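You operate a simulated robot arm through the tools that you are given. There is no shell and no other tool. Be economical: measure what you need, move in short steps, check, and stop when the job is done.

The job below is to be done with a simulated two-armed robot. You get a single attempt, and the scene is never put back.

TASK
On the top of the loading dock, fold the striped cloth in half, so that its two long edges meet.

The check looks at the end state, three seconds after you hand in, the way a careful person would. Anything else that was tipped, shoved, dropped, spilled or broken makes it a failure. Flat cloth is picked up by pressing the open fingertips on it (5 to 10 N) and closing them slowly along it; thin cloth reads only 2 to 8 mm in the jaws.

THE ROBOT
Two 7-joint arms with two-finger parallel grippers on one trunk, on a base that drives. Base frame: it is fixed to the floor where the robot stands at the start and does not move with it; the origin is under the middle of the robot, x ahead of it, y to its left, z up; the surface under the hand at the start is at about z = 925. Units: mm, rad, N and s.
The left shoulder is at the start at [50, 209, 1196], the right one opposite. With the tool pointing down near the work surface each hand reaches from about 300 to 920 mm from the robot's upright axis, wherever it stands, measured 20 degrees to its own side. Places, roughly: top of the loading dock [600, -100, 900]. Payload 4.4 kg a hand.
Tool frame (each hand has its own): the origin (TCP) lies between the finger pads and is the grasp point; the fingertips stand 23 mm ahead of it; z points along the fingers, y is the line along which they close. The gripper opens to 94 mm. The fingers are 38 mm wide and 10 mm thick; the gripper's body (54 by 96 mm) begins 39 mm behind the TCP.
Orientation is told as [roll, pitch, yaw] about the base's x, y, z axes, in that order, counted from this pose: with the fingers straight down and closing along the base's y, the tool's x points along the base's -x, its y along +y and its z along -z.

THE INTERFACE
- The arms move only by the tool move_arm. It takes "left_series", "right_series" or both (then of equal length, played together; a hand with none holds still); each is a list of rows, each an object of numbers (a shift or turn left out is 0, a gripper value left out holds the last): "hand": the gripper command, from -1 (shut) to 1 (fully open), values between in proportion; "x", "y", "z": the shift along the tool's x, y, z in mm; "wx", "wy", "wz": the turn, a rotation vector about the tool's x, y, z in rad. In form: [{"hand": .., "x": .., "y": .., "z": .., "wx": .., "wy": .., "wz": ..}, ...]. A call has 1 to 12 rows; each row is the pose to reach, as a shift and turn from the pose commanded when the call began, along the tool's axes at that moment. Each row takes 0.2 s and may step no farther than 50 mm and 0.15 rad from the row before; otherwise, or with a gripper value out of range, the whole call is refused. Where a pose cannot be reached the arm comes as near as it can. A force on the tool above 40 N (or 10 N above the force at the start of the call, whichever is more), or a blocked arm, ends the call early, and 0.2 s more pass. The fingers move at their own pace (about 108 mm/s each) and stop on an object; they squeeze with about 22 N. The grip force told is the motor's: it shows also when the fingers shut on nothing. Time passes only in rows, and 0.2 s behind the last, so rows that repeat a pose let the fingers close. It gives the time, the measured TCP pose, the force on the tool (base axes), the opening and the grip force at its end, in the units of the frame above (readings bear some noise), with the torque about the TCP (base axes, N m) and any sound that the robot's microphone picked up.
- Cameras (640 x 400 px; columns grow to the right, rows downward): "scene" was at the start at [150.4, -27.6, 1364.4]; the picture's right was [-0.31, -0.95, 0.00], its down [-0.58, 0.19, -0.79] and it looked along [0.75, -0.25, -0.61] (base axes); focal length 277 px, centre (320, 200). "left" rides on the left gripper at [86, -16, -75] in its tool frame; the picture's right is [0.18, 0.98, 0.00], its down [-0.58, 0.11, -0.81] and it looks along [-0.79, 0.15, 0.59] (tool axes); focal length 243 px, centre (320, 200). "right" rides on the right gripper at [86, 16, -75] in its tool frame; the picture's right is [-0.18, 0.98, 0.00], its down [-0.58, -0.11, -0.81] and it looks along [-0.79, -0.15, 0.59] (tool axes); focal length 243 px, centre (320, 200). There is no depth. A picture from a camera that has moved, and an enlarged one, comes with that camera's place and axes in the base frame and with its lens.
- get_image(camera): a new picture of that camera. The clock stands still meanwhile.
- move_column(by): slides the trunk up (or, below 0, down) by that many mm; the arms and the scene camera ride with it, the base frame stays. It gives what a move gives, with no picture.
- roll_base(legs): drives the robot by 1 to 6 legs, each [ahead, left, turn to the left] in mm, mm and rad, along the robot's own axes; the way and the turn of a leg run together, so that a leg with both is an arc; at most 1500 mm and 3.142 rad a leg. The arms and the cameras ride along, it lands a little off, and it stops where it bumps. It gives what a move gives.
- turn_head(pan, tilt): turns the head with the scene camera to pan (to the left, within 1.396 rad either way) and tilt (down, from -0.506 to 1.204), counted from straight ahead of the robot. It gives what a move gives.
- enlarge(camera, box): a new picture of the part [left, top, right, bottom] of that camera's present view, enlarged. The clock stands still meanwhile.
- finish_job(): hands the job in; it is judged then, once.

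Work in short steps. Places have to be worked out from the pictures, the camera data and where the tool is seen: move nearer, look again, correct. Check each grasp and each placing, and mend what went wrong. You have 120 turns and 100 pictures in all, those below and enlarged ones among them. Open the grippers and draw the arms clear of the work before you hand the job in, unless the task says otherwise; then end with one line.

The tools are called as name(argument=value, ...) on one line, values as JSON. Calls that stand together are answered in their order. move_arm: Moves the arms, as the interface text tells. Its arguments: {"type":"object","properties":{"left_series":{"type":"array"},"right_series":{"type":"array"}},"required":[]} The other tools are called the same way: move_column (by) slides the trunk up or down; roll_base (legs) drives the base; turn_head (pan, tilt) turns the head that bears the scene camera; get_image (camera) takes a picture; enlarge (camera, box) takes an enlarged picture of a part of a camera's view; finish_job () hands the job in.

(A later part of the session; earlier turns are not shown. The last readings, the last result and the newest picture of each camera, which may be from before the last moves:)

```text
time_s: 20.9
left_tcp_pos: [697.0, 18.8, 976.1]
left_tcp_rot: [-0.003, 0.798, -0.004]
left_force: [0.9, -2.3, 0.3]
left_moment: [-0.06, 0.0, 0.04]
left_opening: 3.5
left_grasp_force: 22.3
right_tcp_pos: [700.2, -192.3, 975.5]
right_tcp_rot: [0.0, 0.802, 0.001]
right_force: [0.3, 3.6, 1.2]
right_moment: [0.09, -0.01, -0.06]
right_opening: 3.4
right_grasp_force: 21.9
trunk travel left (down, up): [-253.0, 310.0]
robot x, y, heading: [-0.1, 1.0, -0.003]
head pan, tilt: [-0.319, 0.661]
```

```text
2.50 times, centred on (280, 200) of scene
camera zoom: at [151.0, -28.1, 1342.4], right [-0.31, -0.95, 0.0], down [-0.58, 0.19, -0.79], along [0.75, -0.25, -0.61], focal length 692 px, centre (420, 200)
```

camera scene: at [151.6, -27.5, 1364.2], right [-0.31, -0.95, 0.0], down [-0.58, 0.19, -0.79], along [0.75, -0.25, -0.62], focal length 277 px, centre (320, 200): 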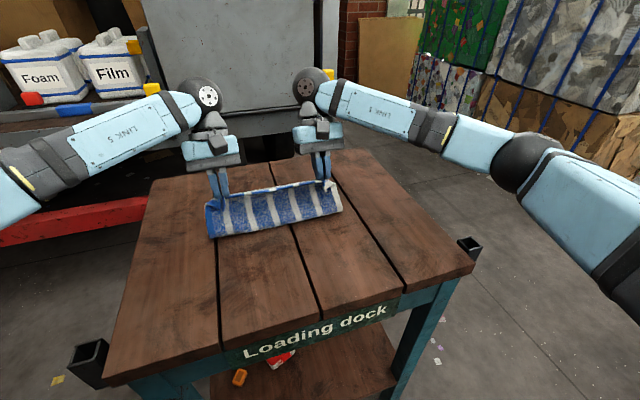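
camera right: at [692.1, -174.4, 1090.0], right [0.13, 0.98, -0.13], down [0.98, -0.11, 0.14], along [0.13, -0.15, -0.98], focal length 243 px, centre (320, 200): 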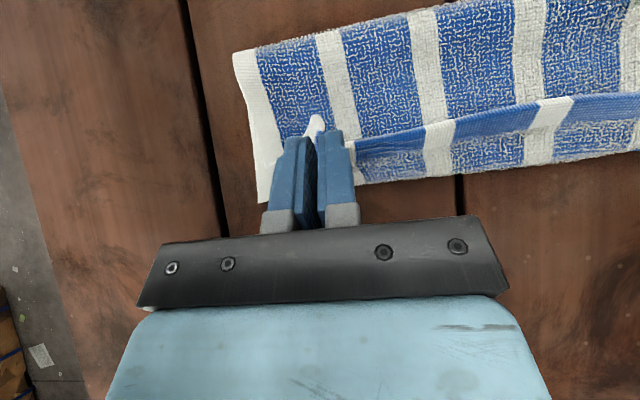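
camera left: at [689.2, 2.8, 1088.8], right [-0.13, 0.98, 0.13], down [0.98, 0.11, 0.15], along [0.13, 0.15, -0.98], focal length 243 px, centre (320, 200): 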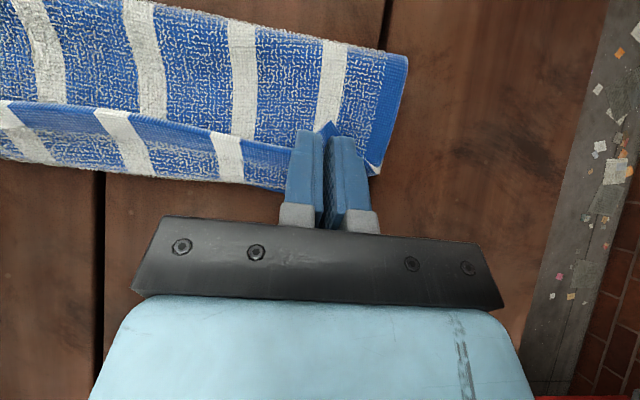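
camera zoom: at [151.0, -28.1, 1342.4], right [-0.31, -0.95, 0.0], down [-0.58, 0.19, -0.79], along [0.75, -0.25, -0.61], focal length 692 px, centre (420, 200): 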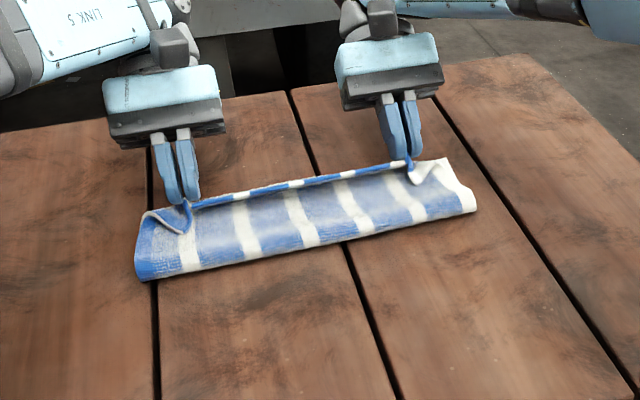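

The fold is better now, at about 612. The hem still points backwards in this grip, so I'll set it down here, release, and regrasp it from above to align it exactly.

move_column(by=-10)

move_arm(left_series=[{"hand": -0.9}, {"hand": -0.7}, {"hand": -0.5}, {"hand": -0.5}, {"x": 14, "z": -14}, {"x": 28, "z": -28}, {"x": 50, "z": -45, "wy": -0.1}, {"x": 72, "z": -62, "wy": -0.2}], right_series=[{"hand": -0.9}, {"hand": -0.7}, {"hand": -0.5}, {"hand": -0.5}, {"x": 14, "z": -14}, {"x": 28, "z": -28}, {"x": 50, "z": -45, "wy": -0.1}, {"x": 72, "z": -62, "wy": -0.2}])

get_image(camera="left")

get_image(camera="right")

enlarge(camera="scene", box=[160, 100, 400, 260])

```text
time_s: 21.5
left_tcp_pos: [693.9, 19.0, 966.2]
left_tcp_rot: [-0.003, 0.796, -0.001]
left_force: [0.1, -3.1, 3.0]
left_moment: [-0.06, -0.01, 0.03]
left_opening: 3.6
left_grasp_force: 21.9
right_tcp_pos: [698.2, -189.8, 966.5]
right_tcp_rot: [-0.001, 0.798, 0.0]
right_force: [0.1, 3.7, 1.9]
right_moment: [0.13, 0.0, -0.04]
right_opening: 3.8
right_grasp_force: 21.6
trunk travel left (down, up): [-243.0, 320.0]
robot x, y, heading: [-5.0, -2.3, -0.003]
head pan, tilt: [-0.319, 0.661]
```

```text
time_s: 23.3
left_tcp_pos: [687.8, 20.1, 1061.1]
left_tcp_rot: [0.0, 0.594, -0.001]
left_force: [0.3, -0.2, -0.6]
left_moment: [0.01, 0.0, -0.01]
left_opening: 23.5
left_grasp_force: 0.0
right_tcp_pos: [691.0, -188.5, 1062.0]
right_tcp_rot: [0.0, 0.597, 0.0]
right_force: [-0.3, -0.1, 0.0]
right_moment: [-0.04, 0.01, 0.03]
right_opening: 23.6
right_grasp_force: 0.1
trunk travel left (down, up): [-243.0, 320.0]
robot x, y, heading: [-3.4, 0.9, 0.002]
head pan, tilt: [-0.319, 0.661]
```

```text
64 pictures are left
camera left: at [658.4, 3.9, 1171.6], right [-0.15, 0.98, 0.1], down [0.93, 0.11, 0.34], along [0.33, 0.15, -0.93], focal length 243 px, centre (320, 200)
```

left: 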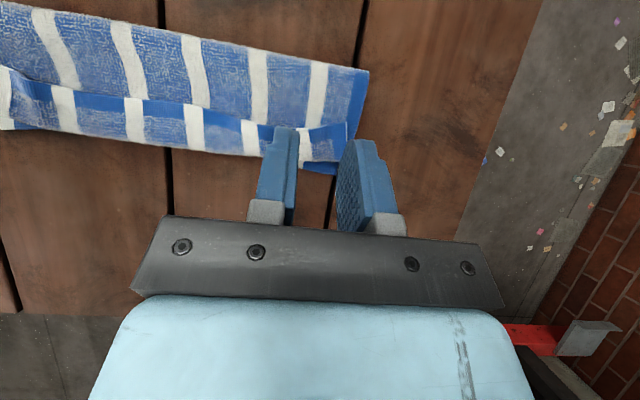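

```text
63 pictures are left
camera right: at [661.5, -172.0, 1173.6], right [0.15, 0.98, -0.1], down [0.93, -0.11, 0.34], along [0.32, -0.15, -0.93], focal length 243 px, centre (320, 200)
```

right: 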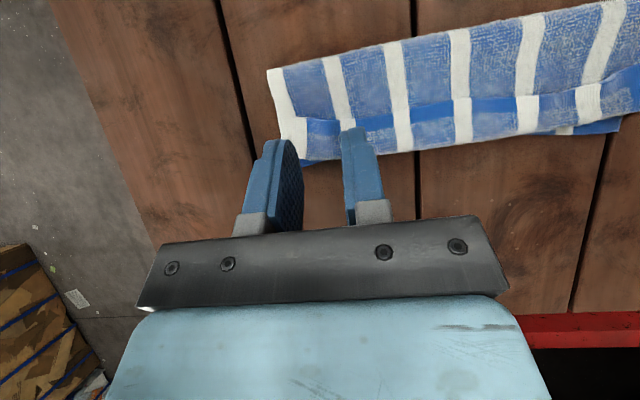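

```text
2.50 times, centred on (280, 180) of scene
camera zoom: at [148.8, -27.1, 1332.6], right [-0.31, -0.95, 0.0], down [-0.58, 0.19, -0.79], along [0.75, -0.25, -0.61], focal length 692 px, centre (420, 250)
```

zoom: 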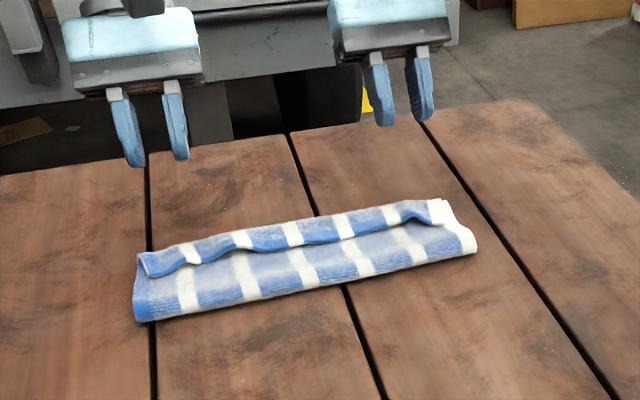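

The flap landed with its last ~35 mm folded back on top of itself, hem facing the robot. I'll zoom in to see how high the hem stands before deciding how to flip it.

enlarge(camera="scene", box=[200, 160, 350, 240])

enlarge(camera="left", box=[0, 0, 400, 250])

```text
4.27 times, centred on (275, 200) of scene
camera zoom: at [148.8, -27.1, 1332.6], right [-0.31, -0.95, 0.0], down [-0.58, 0.19, -0.79], along [0.75, -0.25, -0.61], focal length 1181 px, centre (512, 200)
```

zoom: 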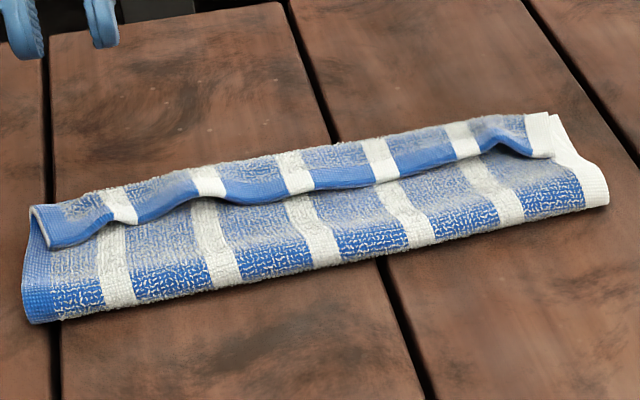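

```text
1.60 times, centred on (200, 125) of left
camera zoom: at [658.4, 3.9, 1171.6], right [-0.15, 0.98, 0.1], down [0.93, 0.11, 0.34], along [0.33, 0.15, -0.93], focal length 388 px, centre (512, 320)
```

zoom: 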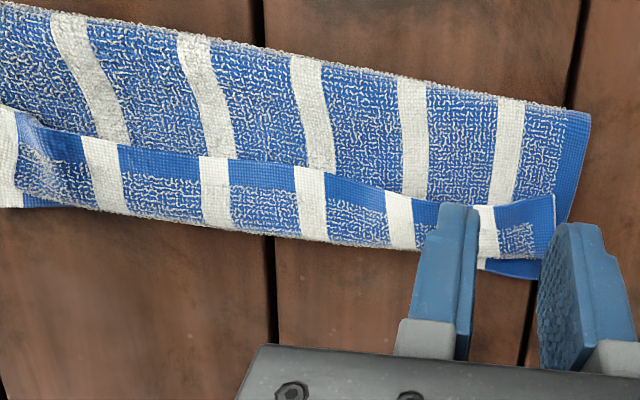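

The old pinch ridges still stand as little arches in the hem at y ≈ 18 and y ≈ −191, x ≈ 675. I'll tilt the fingers the other way (pointing away from the robot) so the regrasp can rotate the hem right over, and hover above the ridges.

move_arm(left_series=[{"hand": -0.15, "wy": -0.14}, {"wy": -0.28}, {"wy": -0.42}, {"wy": -0.56}, {"wy": -0.7}, {"wy": -0.84}, {"x": -7, "z": 10, "wy": -0.98}, {"x": -14, "y": -1, "z": 20, "wy": -1.1}, {"x": -22, "y": -2, "z": 30, "wy": -1.2}, {"x": -31, "y": -2, "z": 45, "wy": -1.2}], right_series=[{"hand": -0.15, "wy": -0.14}, {"wy": -0.28}, {"wy": -0.42}, {"wy": -0.56}, {"wy": -0.7}, {"wy": -0.84}, {"x": -7, "z": 10, "wy": -0.98}, {"x": -14, "y": -1, "z": 20, "wy": -1.1}, {"x": -22, "y": -3, "z": 30, "wy": -1.2}, {"x": -31, "y": -3, "z": 45, "wy": -1.2}])

get_image(camera="left")

get_image(camera="right")

enlarge(camera="scene", box=[160, 110, 400, 260])

```text
time_s: 25.5
left_tcp_pos: [690.8, 18.1, 1004.5]
left_tcp_rot: [-0.002, -0.603, -0.002]
left_force: [0.1, 0.7, 0.3]
left_moment: [0.04, -0.07, -0.03]
left_opening: 40.0
left_grasp_force: 0.1
right_tcp_pos: [694.2, -192.6, 1004.8]
right_tcp_rot: [-0.001, -0.6, -0.001]
right_force: [0.3, 0.2, 0.1]
right_moment: [-0.02, 0.04, 0.02]
right_opening: 39.9
right_grasp_force: 0.0
trunk travel left (down, up): [-243.0, 320.0]
robot x, y, heading: [0.9, 0.2, -0.001]
head pan, tilt: [-0.319, 0.661]
```

```text
59 pictures are left
camera left: at [577.3, 1.4, 1016.7], right [-0.15, 0.98, -0.11], down [0.02, 0.11, 0.99], along [0.99, 0.15, -0.04], focal length 243 px, centre (320, 200)
```

left: 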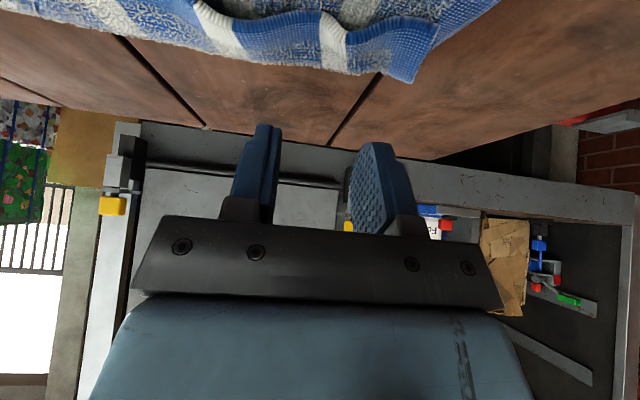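

```text
58 pictures are left
camera right: at [579.8, -176.6, 1018.4], right [0.15, 0.98, 0.1], down [0.02, -0.11, 0.99], along [0.99, -0.15, -0.04], focal length 243 px, centre (320, 200)
```

right: 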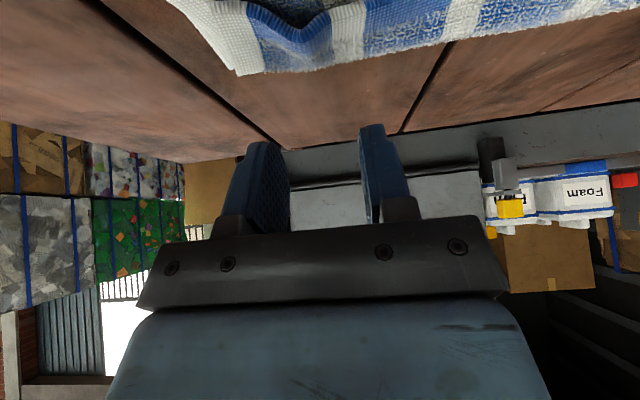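

```text
2.67 times, centred on (280, 185) of scene
camera zoom: at [151.3, -27.5, 1332.3], right [-0.31, -0.95, 0.0], down [-0.58, 0.19, -0.79], along [0.75, -0.25, -0.61], focal length 738 px, centre (427, 240)
```

zoom: 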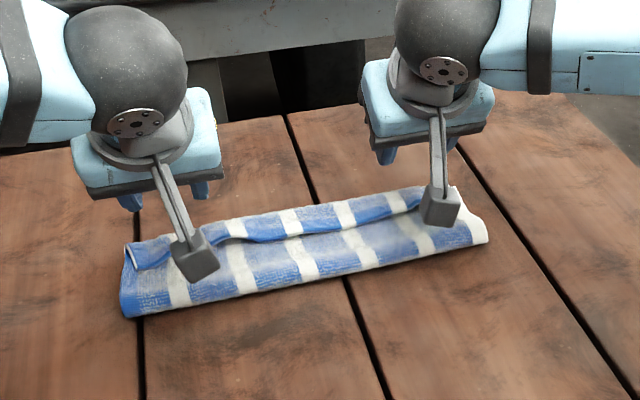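

The fingers straddle the ridges from above. I'll lower so the lowest finger corners come to about z ≈ 945 at x ≈ 684.

move_arm(left_series=[{"x": 10, "z": 11}, {"x": 20.3, "z": 22.5}, {"x": 20.3, "z": 22.5}], right_series=[{"x": 11, "z": 10.4}, {"x": 22.7, "z": 20.8}, {"x": 22.7, "z": 20.8}])

get_image(camera="left")

get_image(camera="right")

enlarge(camera="scene", box=[180, 150, 380, 250])

```text
time_s: 26.3
left_tcp_pos: [684.1, 18.1, 974.6]
left_tcp_rot: [-0.001, -0.602, 0.0]
left_force: [0.4, -0.5, -0.1]
left_moment: [0.01, -0.01, -0.02]
left_opening: 40.2
left_grasp_force: 0.2
right_tcp_pos: [686.0, -193.3, 976.1]
right_tcp_rot: [-0.001, -0.599, 0.0]
right_force: [0.0, 1.2, -0.6]
right_moment: [0.03, 0.02, -0.03]
right_opening: 39.8
right_grasp_force: 0.1
trunk travel left (down, up): [-243.0, 320.0]
robot x, y, heading: [-1.0, -1.4, 0.001]
head pan, tilt: [-0.319, 0.661]
```

```text
56 pictures are left
camera left: at [572.2, 1.2, 987.3], right [-0.15, 0.98, -0.11], down [0.02, 0.11, 0.99], along [0.99, 0.15, -0.04], focal length 243 px, centre (320, 200)
```

left: 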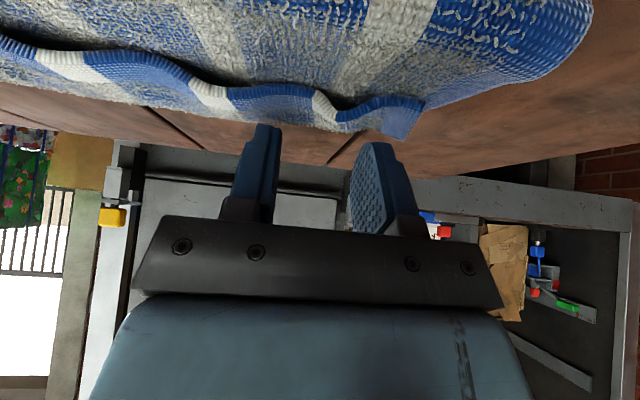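

```text
55 pictures are left
camera right: at [572.1, -176.6, 989.6], right [0.15, 0.98, 0.1], down [0.02, -0.11, 0.99], along [0.99, -0.15, -0.04], focal length 243 px, centre (320, 200)
```

right: 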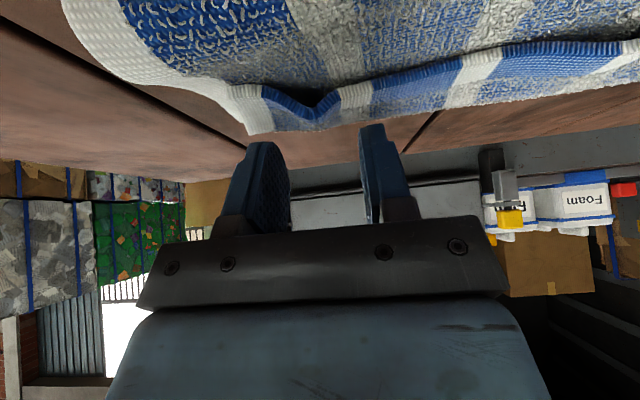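

```text
3.20 times, centred on (280, 200) of scene
camera zoom: at [150.3, -27.6, 1332.5], right [-0.31, -0.95, 0.0], down [-0.58, 0.19, -0.79], along [0.75, -0.25, -0.61], focal length 886 px, centre (448, 200)
```

zoom: 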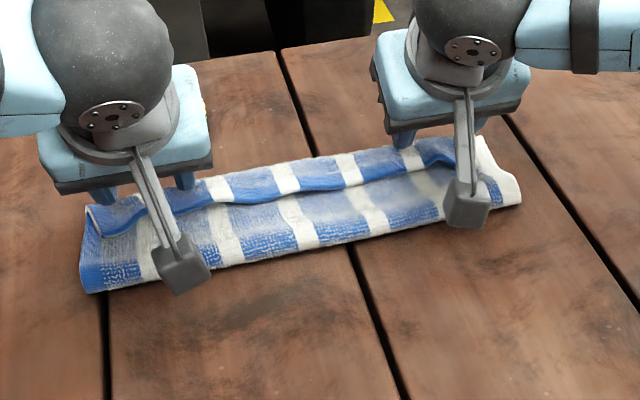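

The views confirm the ridges (about 948 high) lie between the fingers. I'll shift the right hand 5 mm outward and descend until light contact.

move_arm(left_series=[{"x": 1.5, "z": 3}, {"x": 3.1, "z": 6.3}, {"x": 3.1, "z": 6.3}], right_series=[{"x": 2.2, "y": -5, "z": 3.3}, {"x": 4.5, "y": -5, "z": 6.6}, {"x": 4.5, "y": -5, "z": 6.6}])

```text
time_s: 27.1
left_tcp_pos: [686.5, 16.8, 968.4]
left_tcp_rot: [0.001, -0.604, 0.001]
left_force: [-0.4, -0.2, 0.4]
left_moment: [-0.01, 0.01, 0.05]
left_opening: 40.2
left_grasp_force: 0.1
right_tcp_pos: [685.8, -198.4, 967.8]
right_tcp_rot: [0.001, -0.601, 0.001]
right_force: [0.5, -0.7, 1.0]
right_moment: [0.02, 0.01, -0.03]
right_opening: 39.8
right_grasp_force: 0.0
trunk travel left (down, up): [-243.0, 320.0]
robot x, y, heading: [0.2, 1.9, -0.003]
head pan, tilt: [-0.319, 0.661]
```

There is no contact yet, so I'll go another 3 mm down.

move_arm(left_series=[{"x": 0.9, "z": 1.2}, {"x": 1.7, "z": 2.5}, {"x": 1.7, "z": 2.5}], right_series=[{"x": 0.9, "z": 1.2}, {"x": 1.7, "z": 2.5}, {"x": 1.7, "z": 2.5}])

get_image(camera="left")

get_image(camera="right")

```text
time_s: 27.9
left_tcp_pos: [686.3, 18.8, 966.3]
left_tcp_rot: [-0.001, -0.603, 0.0]
left_force: [-0.8, -0.9, 1.9]
left_moment: [-0.03, -0.02, 0.01]
left_opening: 39.8
left_grasp_force: 0.1
right_tcp_pos: [685.5, -199.3, 964.7]
right_tcp_rot: [-0.002, -0.6, 0.0]
right_force: [0.8, -0.1, 2.3]
right_moment: [0.0, -0.01, -0.03]
right_opening: 39.8
right_grasp_force: 0.0
trunk travel left (down, up): [-243.0, 320.0]
robot x, y, heading: [-0.8, 0.8, -0.005]
head pan, tilt: [-0.319, 0.661]
```

```text
53 pictures are left
camera left: at [573.2, 1.1, 977.8], right [-0.15, 0.98, -0.11], down [0.02, 0.11, 0.99], along [0.99, 0.15, -0.04], focal length 243 px, centre (320, 200)
```

left: 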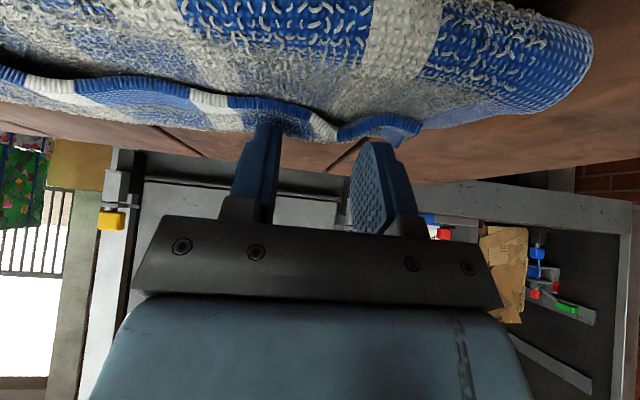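

```text
52 pictures are left
camera right: at [572.0, -181.9, 978.8], right [0.15, 0.98, 0.1], down [0.02, -0.11, 0.99], along [0.99, -0.15, -0.04], focal length 243 px, centre (320, 200)
```

right: 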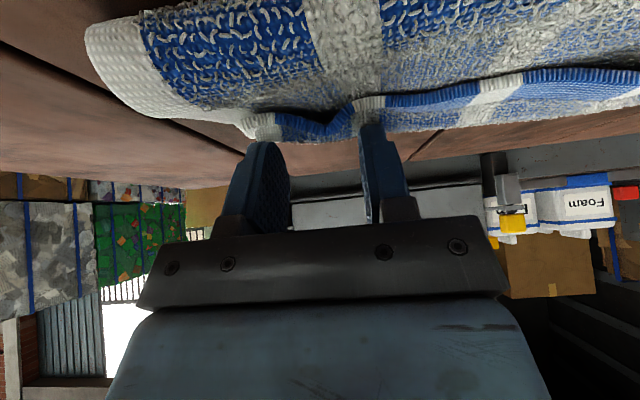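

Light contact of about 2 N with the ridges centred. I'll press 3 mm more and close slowly.

move_arm(left_series=[{"x": 0.9, "z": 1.3}, {"hand": -0.15, "x": 1.7, "z": 2.6}, {"hand": -0.25, "x": 1.7, "z": 2.6}, {"hand": -0.35, "x": 1.7, "z": 2.6}, {"hand": -0.45, "x": 1.7, "z": 2.6}, {"hand": -0.55, "x": 1.7, "z": 2.6}, {"hand": -0.65, "x": 1.7, "z": 2.6}, {"hand": -0.75, "x": 1.7, "z": 2.6}, {"hand": -0.87, "x": 1.7, "z": 2.6}, {"hand": -1, "x": 1.7, "z": 2.6}, {"hand": -1, "x": 1.7, "z": 2.6}], right_series=[{"x": 0.9, "z": 1.3}, {"hand": -0.15, "x": 1.7, "z": 2.6}, {"hand": -0.25, "x": 1.7, "z": 2.6}, {"hand": -0.35, "x": 1.7, "z": 2.6}, {"hand": -0.45, "x": 1.7, "z": 2.6}, {"hand": -0.55, "x": 1.7, "z": 2.6}, {"hand": -0.65, "x": 1.7, "z": 2.6}, {"hand": -0.75, "x": 1.7, "z": 2.6}, {"hand": -0.87, "x": 1.7, "z": 2.6}, {"hand": -1, "x": 1.7, "z": 2.6}, {"hand": -1, "x": 1.7, "z": 2.6}])

get_image(camera="left")

get_image(camera="right")

```text
time_s: 30.3
left_tcp_pos: [685.7, 17.4, 963.7]
left_tcp_rot: [0.0, -0.604, 0.0]
left_force: [-0.7, -5.8, 3.8]
left_moment: [-0.17, 0.02, 0.01]
left_opening: 3.8
left_grasp_force: 21.6
right_tcp_pos: [685.0, -199.1, 962.3]
right_tcp_rot: [0.0, -0.603, -0.001]
right_force: [1.3, 5.3, 8.2]
right_moment: [0.2, 0.04, -0.04]
right_opening: 8.0
right_grasp_force: 22.0
trunk travel left (down, up): [-243.0, 320.0]
robot x, y, heading: [0.1, -0.1, -0.001]
head pan, tilt: [-0.319, 0.661]
```

```text
51 pictures are left
camera left: at [572.7, 1.0, 975.5], right [-0.15, 0.98, -0.11], down [0.02, 0.11, 0.99], along [0.99, 0.15, -0.04], focal length 243 px, centre (320, 200)
```

left: 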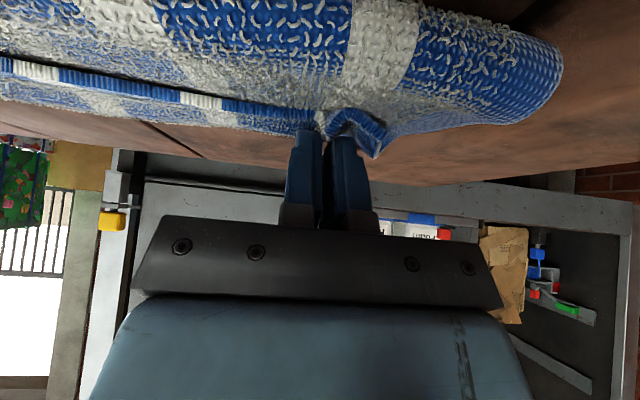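

```text
50 pictures are left
camera right: at [571.1, -181.9, 976.2], right [0.15, 0.98, 0.1], down [0.02, -0.11, 0.99], along [0.99, -0.15, -0.04], focal length 243 px, centre (320, 200)
```

right: 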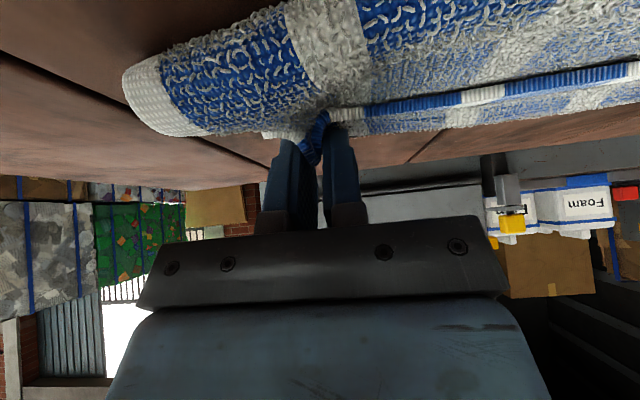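

Both gripped: left 3.8 mm, right 8 mm, which may be bunched or double. I'll lift 25 mm to see what comes along.

move_arm(left_series=[{"hand": -1, "x": -5.6, "z": -8.2}, {"x": -9, "z": -14}, {"x": -14, "z": -20.6}], right_series=[{"hand": -1, "x": -5.6, "z": -8.2}, {"x": -9, "z": -14}, {"x": -14, "z": -20.6}])

enlarge(camera="left", box=[120, 0, 520, 250])

enlarge(camera="right", box=[120, 0, 520, 250])

enlarge(camera="scene", box=[180, 140, 380, 250])

```text
time_s: 31.1
left_tcp_pos: [686.3, 18.5, 985.9]
left_tcp_rot: [0.0, -0.602, 0.0]
left_force: [0.0, -5.3, 0.1]
left_moment: [-0.17, -0.02, 0.03]
left_opening: 3.8
left_grasp_force: 21.8
right_tcp_pos: [687.4, -198.5, 986.3]
right_tcp_rot: [0.001, -0.6, 0.0]
right_force: [0.2, 6.3, -0.2]
right_moment: [0.16, 0.01, -0.03]
right_opening: 7.7
right_grasp_force: 22.1
trunk travel left (down, up): [-243.0, 320.0]
robot x, y, heading: [-1.7, -1.3, -0.001]
head pan, tilt: [-0.319, 0.661]
```

```text
1.60 times, centred on (320, 125) of left
camera zoom: at [573.6, 1.2, 999.0], right [-0.15, 0.98, -0.1], down [0.02, 0.11, 0.99], along [0.99, 0.15, -0.04], focal length 388 px, centre (320, 320)
```

zoom: 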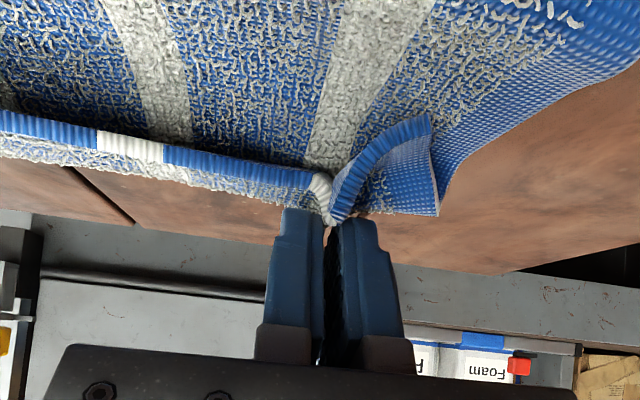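

```text
1.60 times, centred on (320, 125) of right
camera zoom: at [572.1, -182.2, 1000.3], right [0.15, 0.98, 0.1], down [0.02, -0.11, 0.99], along [0.99, -0.15, -0.04], focal length 388 px, centre (320, 320)
```

zoom: 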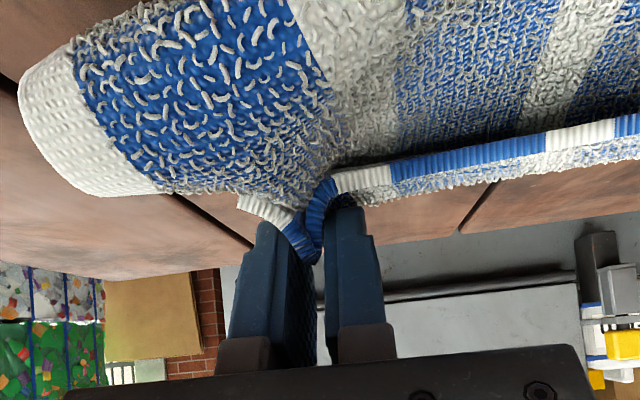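

```text
3.20 times, centred on (280, 195) of scene
camera zoom: at [150.2, -27.5, 1332.4], right [-0.31, -0.95, 0.0], down [-0.58, 0.19, -0.79], along [0.75, -0.25, -0.61], focal length 886 px, centre (448, 216)
```

zoom: 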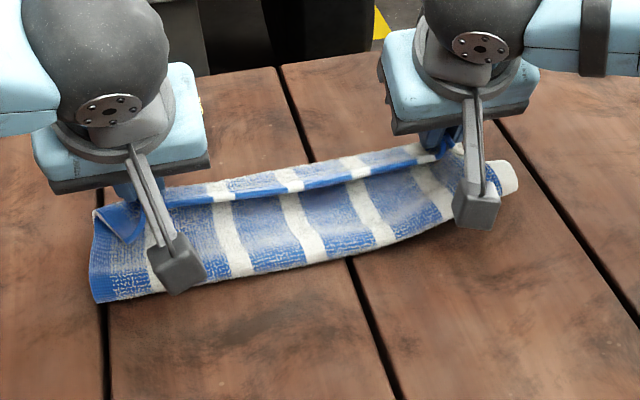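

The left holds only the hem, but the right seems to have caught the flap layer under it as well. I'll open the right hand, let it settle, and look.

move_arm(right_series=[{"hand": -0.7}, {"hand": -0.3}, {"hand": -0.15}, {"hand": -0.15}, {"hand": -0.15}])

enlarge(camera="right", box=[120, 0, 520, 250])

```text
time_s: 32.3
left_tcp_pos: [686.7, 18.5, 987.1]
left_tcp_rot: [0.0, -0.601, 0.001]
left_force: [0.5, 0.0, -0.1]
left_moment: [0.03, 0.02, 0.03]
left_opening: 3.7
left_grasp_force: 21.6
right_tcp_pos: [686.2, -199.3, 985.9]
right_tcp_rot: [0.0, -0.601, 0.0]
right_force: [-0.6, -0.4, -0.2]
right_moment: [0.01, 0.03, -0.01]
right_opening: 39.9
right_grasp_force: 0.1
trunk travel left (down, up): [-243.0, 320.0]
robot x, y, heading: [1.2, -0.6, 0.002]
head pan, tilt: [-0.319, 0.661]
```

```text
1.60 times, centred on (320, 125) of right
camera zoom: at [572.3, -182.3, 1000.2], right [0.15, 0.98, 0.1], down [0.02, -0.11, 0.99], along [0.99, -0.15, -0.04], focal length 388 px, centre (320, 320)
```

zoom: 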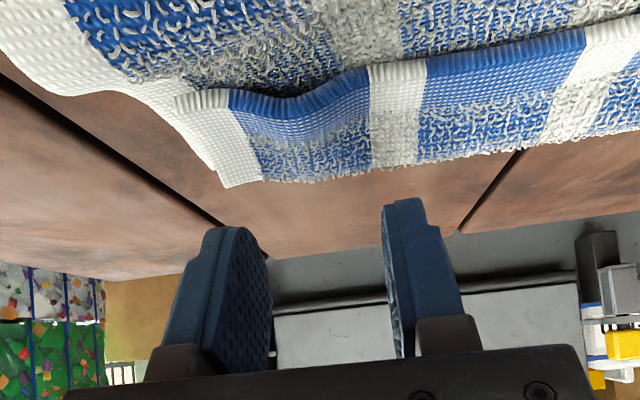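

The right ridge is centred again at y ≈ −199. I'll re-close there slightly higher and from a narrower opening, so only the top layer is taken.

move_arm(right_series=[{"hand": -0.3, "x": 4, "z": 6}, {"hand": -0.36, "x": 8, "z": 12}, {"x": 10.7, "z": 15.7}, {"hand": -0.36, "x": 11.3, "z": 16.5}, {"hand": -0.45, "x": 11.3, "z": 16.5}, {"hand": -0.55, "x": 11.3, "z": 16.5}, {"hand": -0.65, "x": 11.3, "z": 16.5}, {"hand": -0.75, "x": 11.3, "z": 16.5}, {"hand": -0.87, "x": 11.3, "z": 16.5}, {"hand": -1, "x": 11.3, "z": 16.5}, {"hand": -1, "x": 11.3, "z": 16.5}])

enlarge(camera="right", box=[120, 0, 520, 250])

```text
time_s: 34.7
left_tcp_pos: [687.1, 16.8, 986.6]
left_tcp_rot: [-0.001, -0.602, 0.0]
left_force: [0.3, -1.7, -0.5]
left_moment: [-0.01, 0.0, 0.0]
left_opening: 3.6
left_grasp_force: 21.9
right_tcp_pos: [687.4, -198.9, 965.6]
right_tcp_rot: [-0.001, -0.6, -0.001]
right_force: [-0.3, 1.5, 0.9]
right_moment: [0.03, -0.02, 0.03]
right_opening: 3.4
right_grasp_force: 22.3
trunk travel left (down, up): [-243.0, 320.0]
robot x, y, heading: [0.4, 0.2, 0.001]
head pan, tilt: [-0.319, 0.661]
```

```text
1.60 times, centred on (320, 125) of right
camera zoom: at [572.7, -181.7, 980.3], right [0.15, 0.98, 0.1], down [0.02, -0.11, 0.99], along [0.99, -0.15, -0.04], focal length 388 px, centre (320, 320)
```

zoom: 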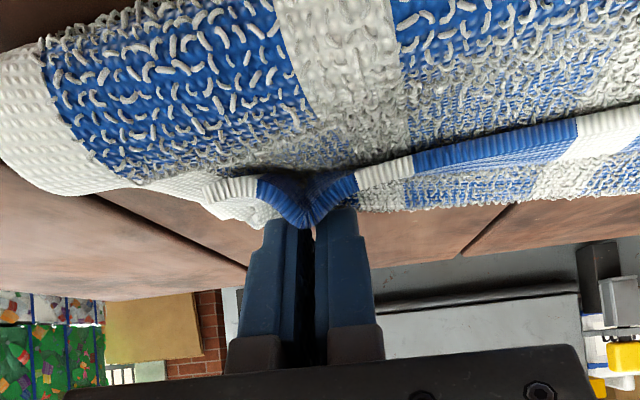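

Right now reads 3.4 mm and holds the hem only. I'll peel the hem up and back low toward the robot so the bottom layer settles flat again before the final arc.

move_arm(left_series=[{"hand": -1, "x": -3, "z": -25.8}, {"x": 0.6, "z": -64.6}, {"x": 23.8, "z": -92.7}, {"x": 61.2, "z": -100}, {"x": 95.9, "z": -93.6}, {"x": 126.5, "z": -84.2}, {"x": 142.4, "z": -77}, {"x": 142.4, "z": -77}], right_series=[{"hand": -1, "x": -15, "z": -43}, {"x": -11.3, "z": -81.9}, {"x": 11.9, "z": -110}, {"x": 49.3, "z": -117.3}, {"x": 84, "z": -110.9}, {"x": 114.6, "z": -101.5}, {"x": 130.5, "z": -94.3}, {"x": 130.5, "z": -94.3}])

get_image(camera="left")

enlarge(camera="scene", box=[160, 130, 400, 280])

```text
time_s: 36.5
left_tcp_pos: [526.5, 17.0, 968.5]
left_tcp_rot: [-0.003, -0.604, 0.0]
left_force: [-0.8, 0.2, -0.3]
left_moment: [-0.06, 0.02, 0.0]
left_opening: 3.6
left_grasp_force: 22.2
right_tcp_pos: [525.5, -199.3, 970.5]
right_tcp_rot: [-0.002, -0.599, -0.001]
right_force: [-0.2, -0.1, -0.1]
right_moment: [0.02, 0.0, -0.03]
right_opening: 3.3
right_grasp_force: 21.9
trunk travel left (down, up): [-243.0, 320.0]
robot x, y, heading: [-2.1, 2.4, 0.004]
head pan, tilt: [-0.319, 0.661]
```

```text
44 pictures are left
camera left: at [412.8, 0.0, 981.3], right [-0.15, 0.98, -0.11], down [0.02, 0.11, 0.99], along [0.99, 0.15, -0.04], focal length 243 px, centre (320, 200)
```

left: 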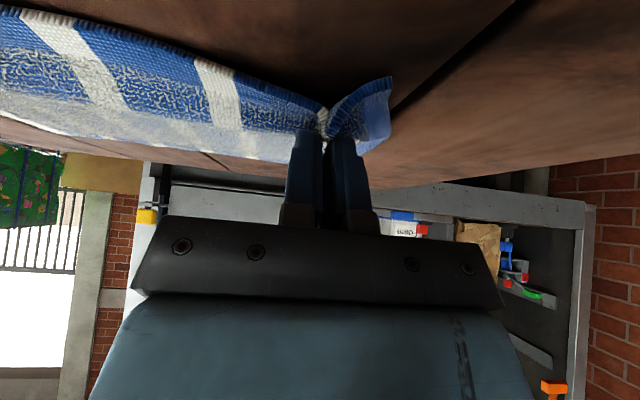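

```text
2.67 times, centred on (280, 205) of scene
camera zoom: at [150.3, -27.5, 1332.5], right [-0.31, -0.95, 0.0], down [-0.58, 0.19, -0.79], along [0.75, -0.25, -0.61], focal length 738 px, centre (427, 187)
```

zoom: 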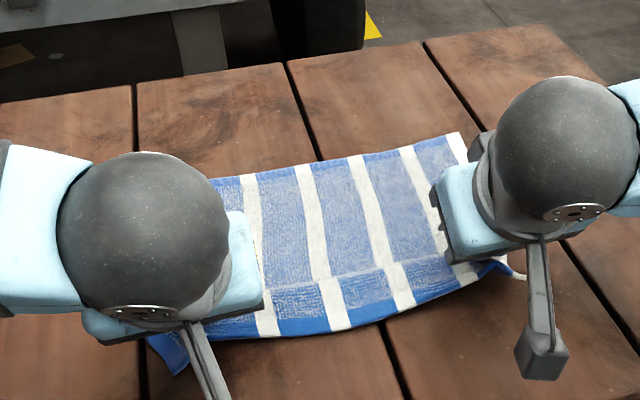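

The bottom is flat again and both hands hold the hem cleanly. Hand-camera measurements give a cloth depth of about 216 mm (495 to 711), so the fold should be near 602; I'll run the final arc around that, turning the hem over as it goes.

move_arm(left_series=[{"hand": -1, "x": -27.8, "z": -5.2}, {"x": -60.4, "z": -12.8, "wy": 0.1}, {"x": -94.5, "z": -12.9, "wy": 0.23}, {"x": -124.6, "z": -3.2, "wy": 0.37}, {"x": -147.1, "z": 19.5, "wy": 0.51}, {"x": -161.1, "z": 48.5, "wy": 0.65}, {"x": -166.9, "z": 79.6, "wy": 0.78}, {"x": -165.5, "z": 105.2, "wy": 0.9}, {"x": -165.5, "z": 105.2, "wy": 0.9}], right_series=[{"hand": -1, "x": -27.8, "z": -5.2}, {"x": -60.4, "z": -12.8, "wy": 0.1}, {"x": -94.5, "z": -12.9, "wy": 0.23}, {"x": -124.6, "z": -3.2, "wy": 0.37}, {"x": -147.1, "z": 19.5, "wy": 0.51}, {"x": -161.1, "z": 48.5, "wy": 0.65}, {"x": -166.9, "z": 79.6, "wy": 0.78}, {"x": -165.5, "z": 105.2, "wy": 0.9}, {"x": -165.5, "z": 105.2, "wy": 0.9}])

get_image(camera="left")

get_image(camera="right")

enlarge(camera="scene", box=[160, 120, 400, 270])

```text
time_s: 38.5
left_tcp_pos: [720.8, 17.0, 976.5]
left_tcp_rot: [-0.003, 0.298, -0.003]
left_force: [-1.1, -0.6, 0.3]
left_moment: [0.03, -0.01, 0.01]
left_opening: 3.7
left_grasp_force: 22.0
right_tcp_pos: [721.7, -197.0, 978.4]
right_tcp_rot: [0.0, 0.301, -0.001]
right_force: [-0.1, -0.2, -0.4]
right_moment: [0.01, -0.03, -0.01]
right_opening: 3.1
right_grasp_force: 21.6
trunk travel left (down, up): [-243.0, 320.0]
robot x, y, heading: [1.3, 3.7, -0.002]
head pan, tilt: [-0.319, 0.661]
```

```text
42 pictures are left
camera left: at [660.5, 0.4, 1074.2], right [-0.18, 0.98, 0.05], down [0.79, 0.11, 0.6], along [0.58, 0.15, -0.8], focal length 243 px, centre (320, 200)
```

left: 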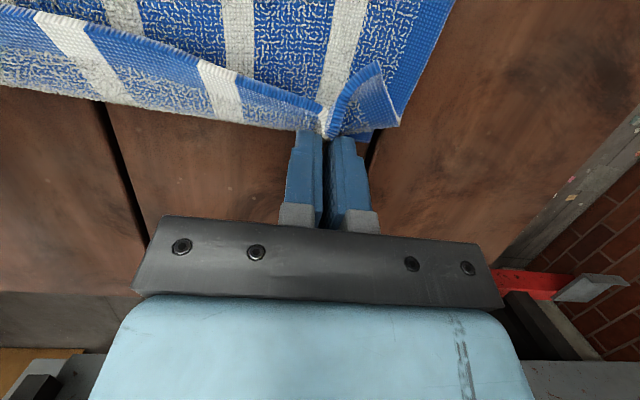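

```text
41 pictures are left
camera right: at [659.9, -181.1, 1076.1], right [0.18, 0.98, -0.05], down [0.79, -0.11, 0.6], along [0.58, -0.15, -0.8], focal length 243 px, centre (320, 200)
```

right: 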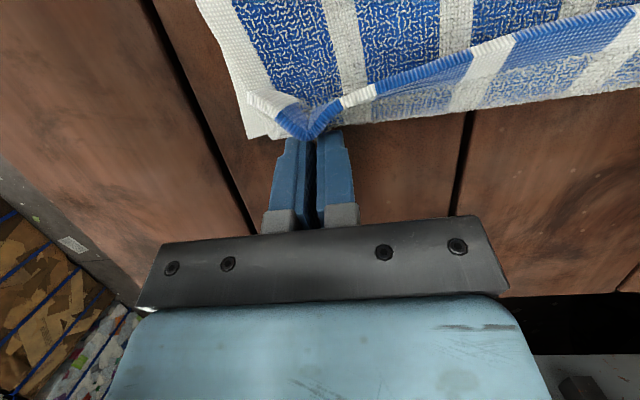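

```text
2.67 times, centred on (280, 195) of scene
camera zoom: at [149.3, -27.4, 1332.7], right [-0.31, -0.95, 0.0], down [-0.58, 0.19, -0.79], along [0.75, -0.25, -0.61], focal length 738 px, centre (427, 213)
```

zoom: 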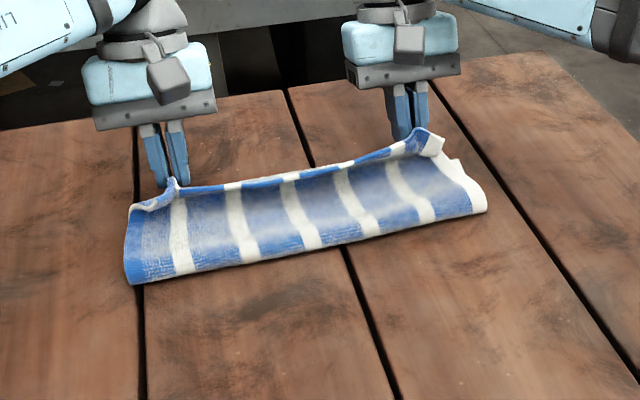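

The hem now stands nearly upright above the far edge at ~711, with much less curl. I'll move it slightly forward and down with a bit more tilt so it falls away from the robot, then look before releasing.

move_arm(left_series=[{"hand": -1, "x": -9, "z": 4, "wy": 0.08}, {"x": -18.2, "z": 8, "wy": 0.15}, {"x": -18.2, "z": 8, "wy": 0.15}], right_series=[{"hand": -1, "x": -9, "z": 4, "wy": 0.08}, {"x": -18.2, "z": 8, "wy": 0.15}, {"x": -18.2, "z": 8, "wy": 0.15}])

get_image(camera="left")

get_image(camera="right")

```text
time_s: 39.3
left_tcp_pos: [737.2, 17.5, 963.5]
left_tcp_rot: [-0.003, 0.447, -0.003]
left_force: [1.0, -0.2, 0.6]
left_moment: [-0.01, -0.01, 0.02]
left_opening: 3.8
left_grasp_force: 21.9
right_tcp_pos: [736.2, -198.6, 964.2]
right_tcp_rot: [0.0, 0.451, 0.001]
right_force: [0.6, 0.6, 0.1]
right_moment: [-0.01, -0.04, 0.02]
right_opening: 3.2
right_grasp_force: 22.4
trunk travel left (down, up): [-243.0, 320.0]
robot x, y, heading: [-0.4, 3.1, 0.005]
head pan, tilt: [-0.319, 0.661]
```

```text
39 pictures are left
camera left: at [691.1, 0.8, 1068.6], right [-0.17, 0.98, 0.08], down [0.87, 0.11, 0.48], along [0.46, 0.15, -0.88], focal length 243 px, centre (320, 200)
```

left: 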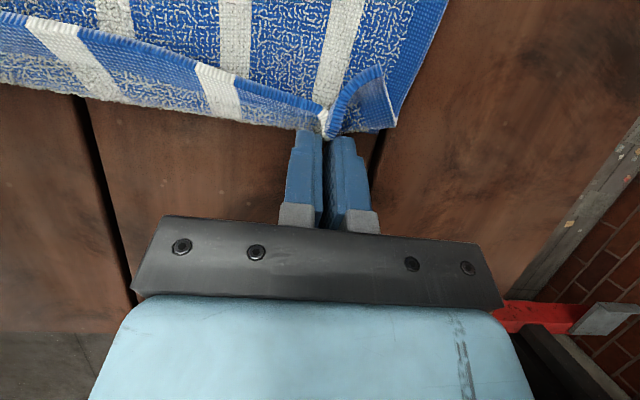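

```text
38 pictures are left
camera right: at [690.4, -181.8, 1070.9], right [0.17, 0.98, -0.08], down [0.87, -0.11, 0.47], along [0.46, -0.15, -0.88], focal length 243 px, centre (320, 200)
```

right: 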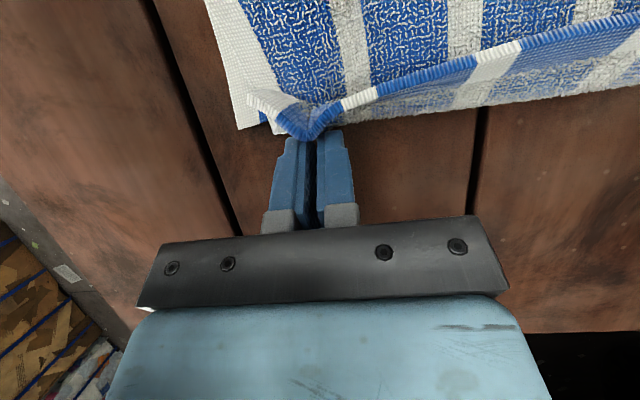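

The flap is slightly long at this point, but flattening the fold will take some of it up. I'll release gently here and withdraw straight up, then see how the hem falls.

move_arm(left_series=[{"x": -6, "z": 0, "hand": -1}, {"hand": -0.8, "x": -6}, {"hand": -0.6, "x": -6}, {"hand": -0.4, "x": -6}, {"hand": -0.4, "x": -6}, {"x": 4, "z": -20}, {"x": 14, "z": -45}, {"x": 24, "z": -75}], right_series=[{"x": -6, "z": 0, "hand": -1}, {"hand": -0.8, "x": -6}, {"hand": -0.6, "x": -6}, {"hand": -0.4, "x": -6}, {"hand": -0.4, "x": -6}, {"x": 4, "z": -20}, {"x": 14, "z": -45}, {"x": 24, "z": -75}])

get_image(camera="left")

get_image(camera="right")

enlarge(camera="scene", box=[180, 140, 380, 260])

```text
time_s: 41.1
left_tcp_pos: [746.1, 17.8, 1043.0]
left_tcp_rot: [0.001, 0.445, -0.001]
left_force: [0.0, -0.8, 0.2]
left_moment: [0.0, 0.0, 0.0]
left_opening: 28.3
left_grasp_force: 0.1
right_tcp_pos: [746.6, -198.0, 1042.9]
right_tcp_rot: [-0.001, 0.449, 0.0]
right_force: [-0.9, 0.7, -0.1]
right_moment: [0.0, -0.02, -0.03]
right_opening: 28.4
right_grasp_force: 0.1
trunk travel left (down, up): [-243.0, 320.0]
robot x, y, heading: [-2.5, 0.1, -0.0]
head pan, tilt: [-0.319, 0.661]
```

```text
37 pictures are left
camera left: at [700.6, 2.0, 1147.5], right [-0.17, 0.98, 0.08], down [0.87, 0.11, 0.48], along [0.46, 0.15, -0.88], focal length 243 px, centre (320, 200)
```

left: 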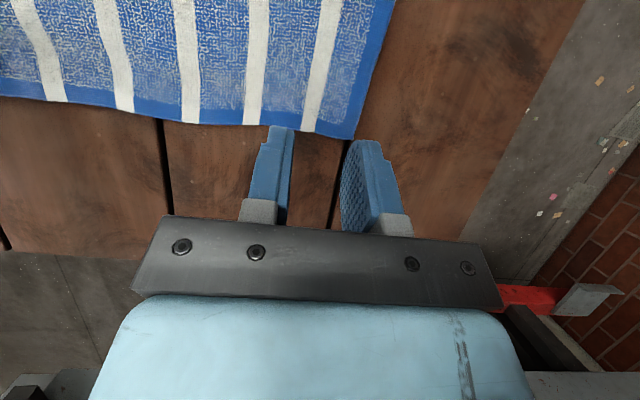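

```text
36 pictures are left
camera right: at [700.1, -181.4, 1149.9], right [0.17, 0.98, -0.08], down [0.87, -0.11, 0.47], along [0.46, -0.15, -0.88], focal length 243 px, centre (320, 200)
```

right: 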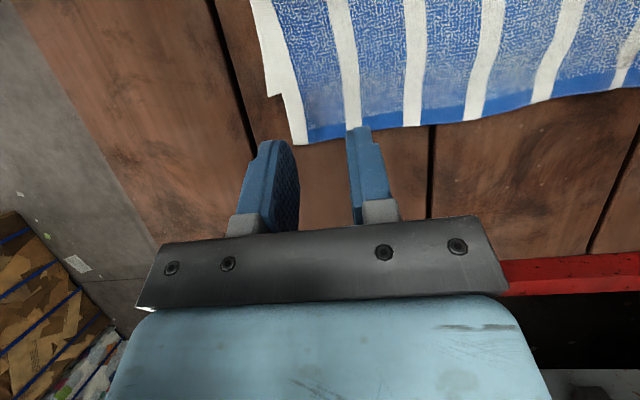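

```text
3.20 times, centred on (280, 200) of scene
camera zoom: at [148.6, -27.4, 1332.6], right [-0.31, -0.95, 0.0], down [-0.58, 0.19, -0.79], along [0.75, -0.25, -0.61], focal length 886 px, centre (448, 200)
```

zoom: 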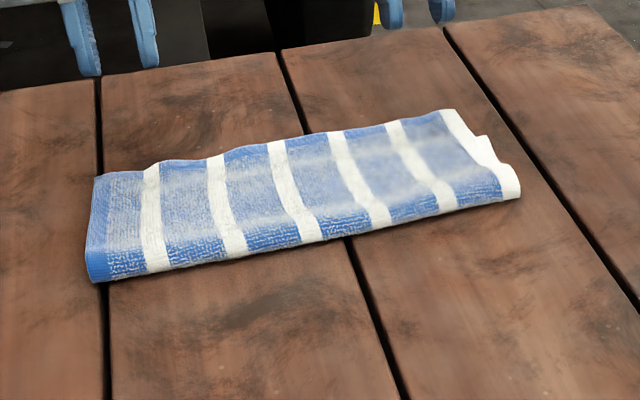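

The hem flipped correctly and lies flat, but it overshoots the far edge (711) by about 40 mm, so the fold is ~20 mm too far forward. I'll regrasp the hem on the bare-table overhang from the far side; this grip keeps its orientation when I re-lay it.

move_arm(left_series=[{"hand": -0.3, "x": -5, "y": 8, "z": 20}, {"x": -10, "y": 17, "z": 40}, {"x": -14.4, "y": 17, "z": 57.4}, {"x": -14.4, "y": 17, "z": 57.4}], right_series=[{"hand": -0.3, "x": -6, "y": -2, "z": 20}, {"x": -12, "y": -2, "z": 40}, {"x": -17.5, "y": -2, "z": 55.9}, {"x": -17.5, "y": -2, "z": 55.9}])

get_image(camera="left")

get_image(camera="right")

```text
time_s: 42.1
left_tcp_pos: [735.2, 35.8, 983.6]
left_tcp_rot: [0.0, 0.445, 0.0]
left_force: [-1.4, 1.1, 0.7]
left_moment: [0.0, 0.02, 0.02]
left_opening: 32.7
left_grasp_force: 0.0
right_tcp_pos: [738.9, -201.5, 983.7]
right_tcp_rot: [0.001, 0.447, 0.0]
right_force: [0.1, -0.7, 0.4]
right_moment: [0.03, 0.03, 0.01]
right_opening: 33.0
right_grasp_force: 0.1
trunk travel left (down, up): [-243.0, 320.0]
robot x, y, heading: [0.8, 3.3, 0.001]
head pan, tilt: [-0.319, 0.661]
```

```text
34 pictures are left
camera left: at [689.8, 18.4, 1088.1], right [-0.17, 0.98, 0.08], down [0.87, 0.11, 0.48], along [0.46, 0.15, -0.88], focal length 243 px, centre (320, 200)
```

left: 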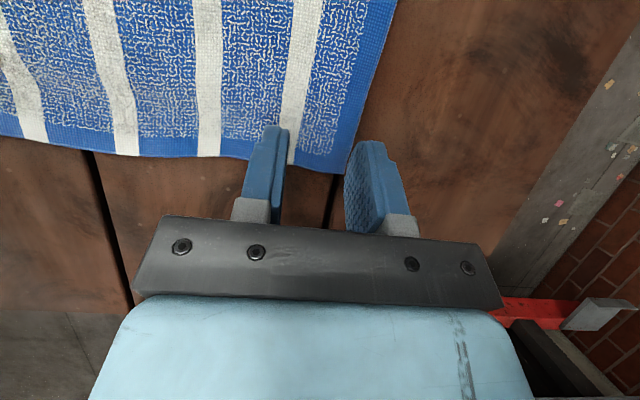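

```text
33 pictures are left
camera right: at [693.3, -183.7, 1090.6], right [0.17, 0.98, -0.08], down [0.87, -0.11, 0.47], along [0.46, -0.15, -0.88], focal length 243 px, centre (320, 200)
```

right: 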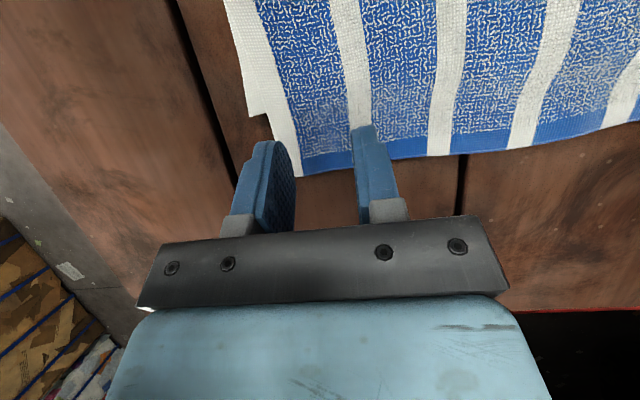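

The hem corners are at about y = 51 and y = −220, so I'll shift both hands inward and lower to just above contact.

move_arm(left_series=[{"y": -6}, {"y": -12}, {"x": -6, "y": -12, "z": 11}, {"x": -11.6, "y": -12, "z": 21.6}, {"x": -11.6, "y": -12, "z": 21.6}], right_series=[{"y": 5}, {"y": 9}, {"x": -6, "y": 9, "z": 11}, {"x": -12.5, "y": 9, "z": 21.2}, {"x": -12.5, "y": 9, "z": 21.2}])

enlarge(camera="left", box=[200, 60, 440, 210])

enlarge(camera="right", box=[200, 60, 440, 210])

```text
time_s: 43.3
left_tcp_pos: [736.8, 22.2, 959.1]
left_tcp_rot: [0.0, 0.447, 0.0]
left_force: [0.3, 0.6, 0.1]
left_moment: [0.02, 0.01, 0.02]
left_opening: 32.8
left_grasp_force: 0.0
right_tcp_pos: [741.1, -191.2, 959.4]
right_tcp_rot: [0.001, 0.45, 0.0]
right_force: [0.3, 0.6, 0.5]
right_moment: [0.0, 0.02, 0.01]
right_opening: 32.9
right_grasp_force: 0.1
trunk travel left (down, up): [-243.0, 320.0]
robot x, y, heading: [2.7, -1.5, 0.006]
head pan, tilt: [-0.319, 0.661]
```

```text
2.67 times, centred on (320, 135) of left
camera zoom: at [691.5, 6.0, 1063.5], right [-0.17, 0.98, 0.08], down [0.87, 0.11, 0.48], along [0.46, 0.15, -0.88], focal length 647 px, centre (320, 373)
```

zoom: 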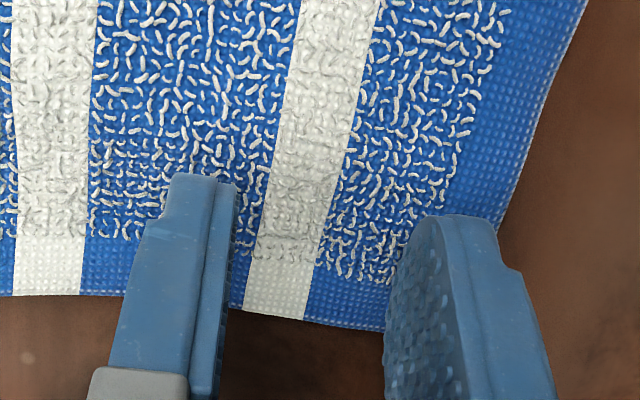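

```text
2.67 times, centred on (320, 135) of right
camera zoom: at [694.9, -174.6, 1065.8], right [0.17, 0.98, -0.08], down [0.87, -0.11, 0.47], along [0.46, -0.15, -0.88], focal length 647 px, centre (320, 373)
```

zoom: 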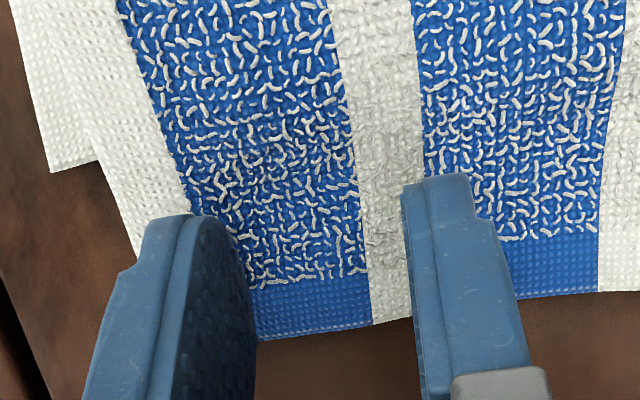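

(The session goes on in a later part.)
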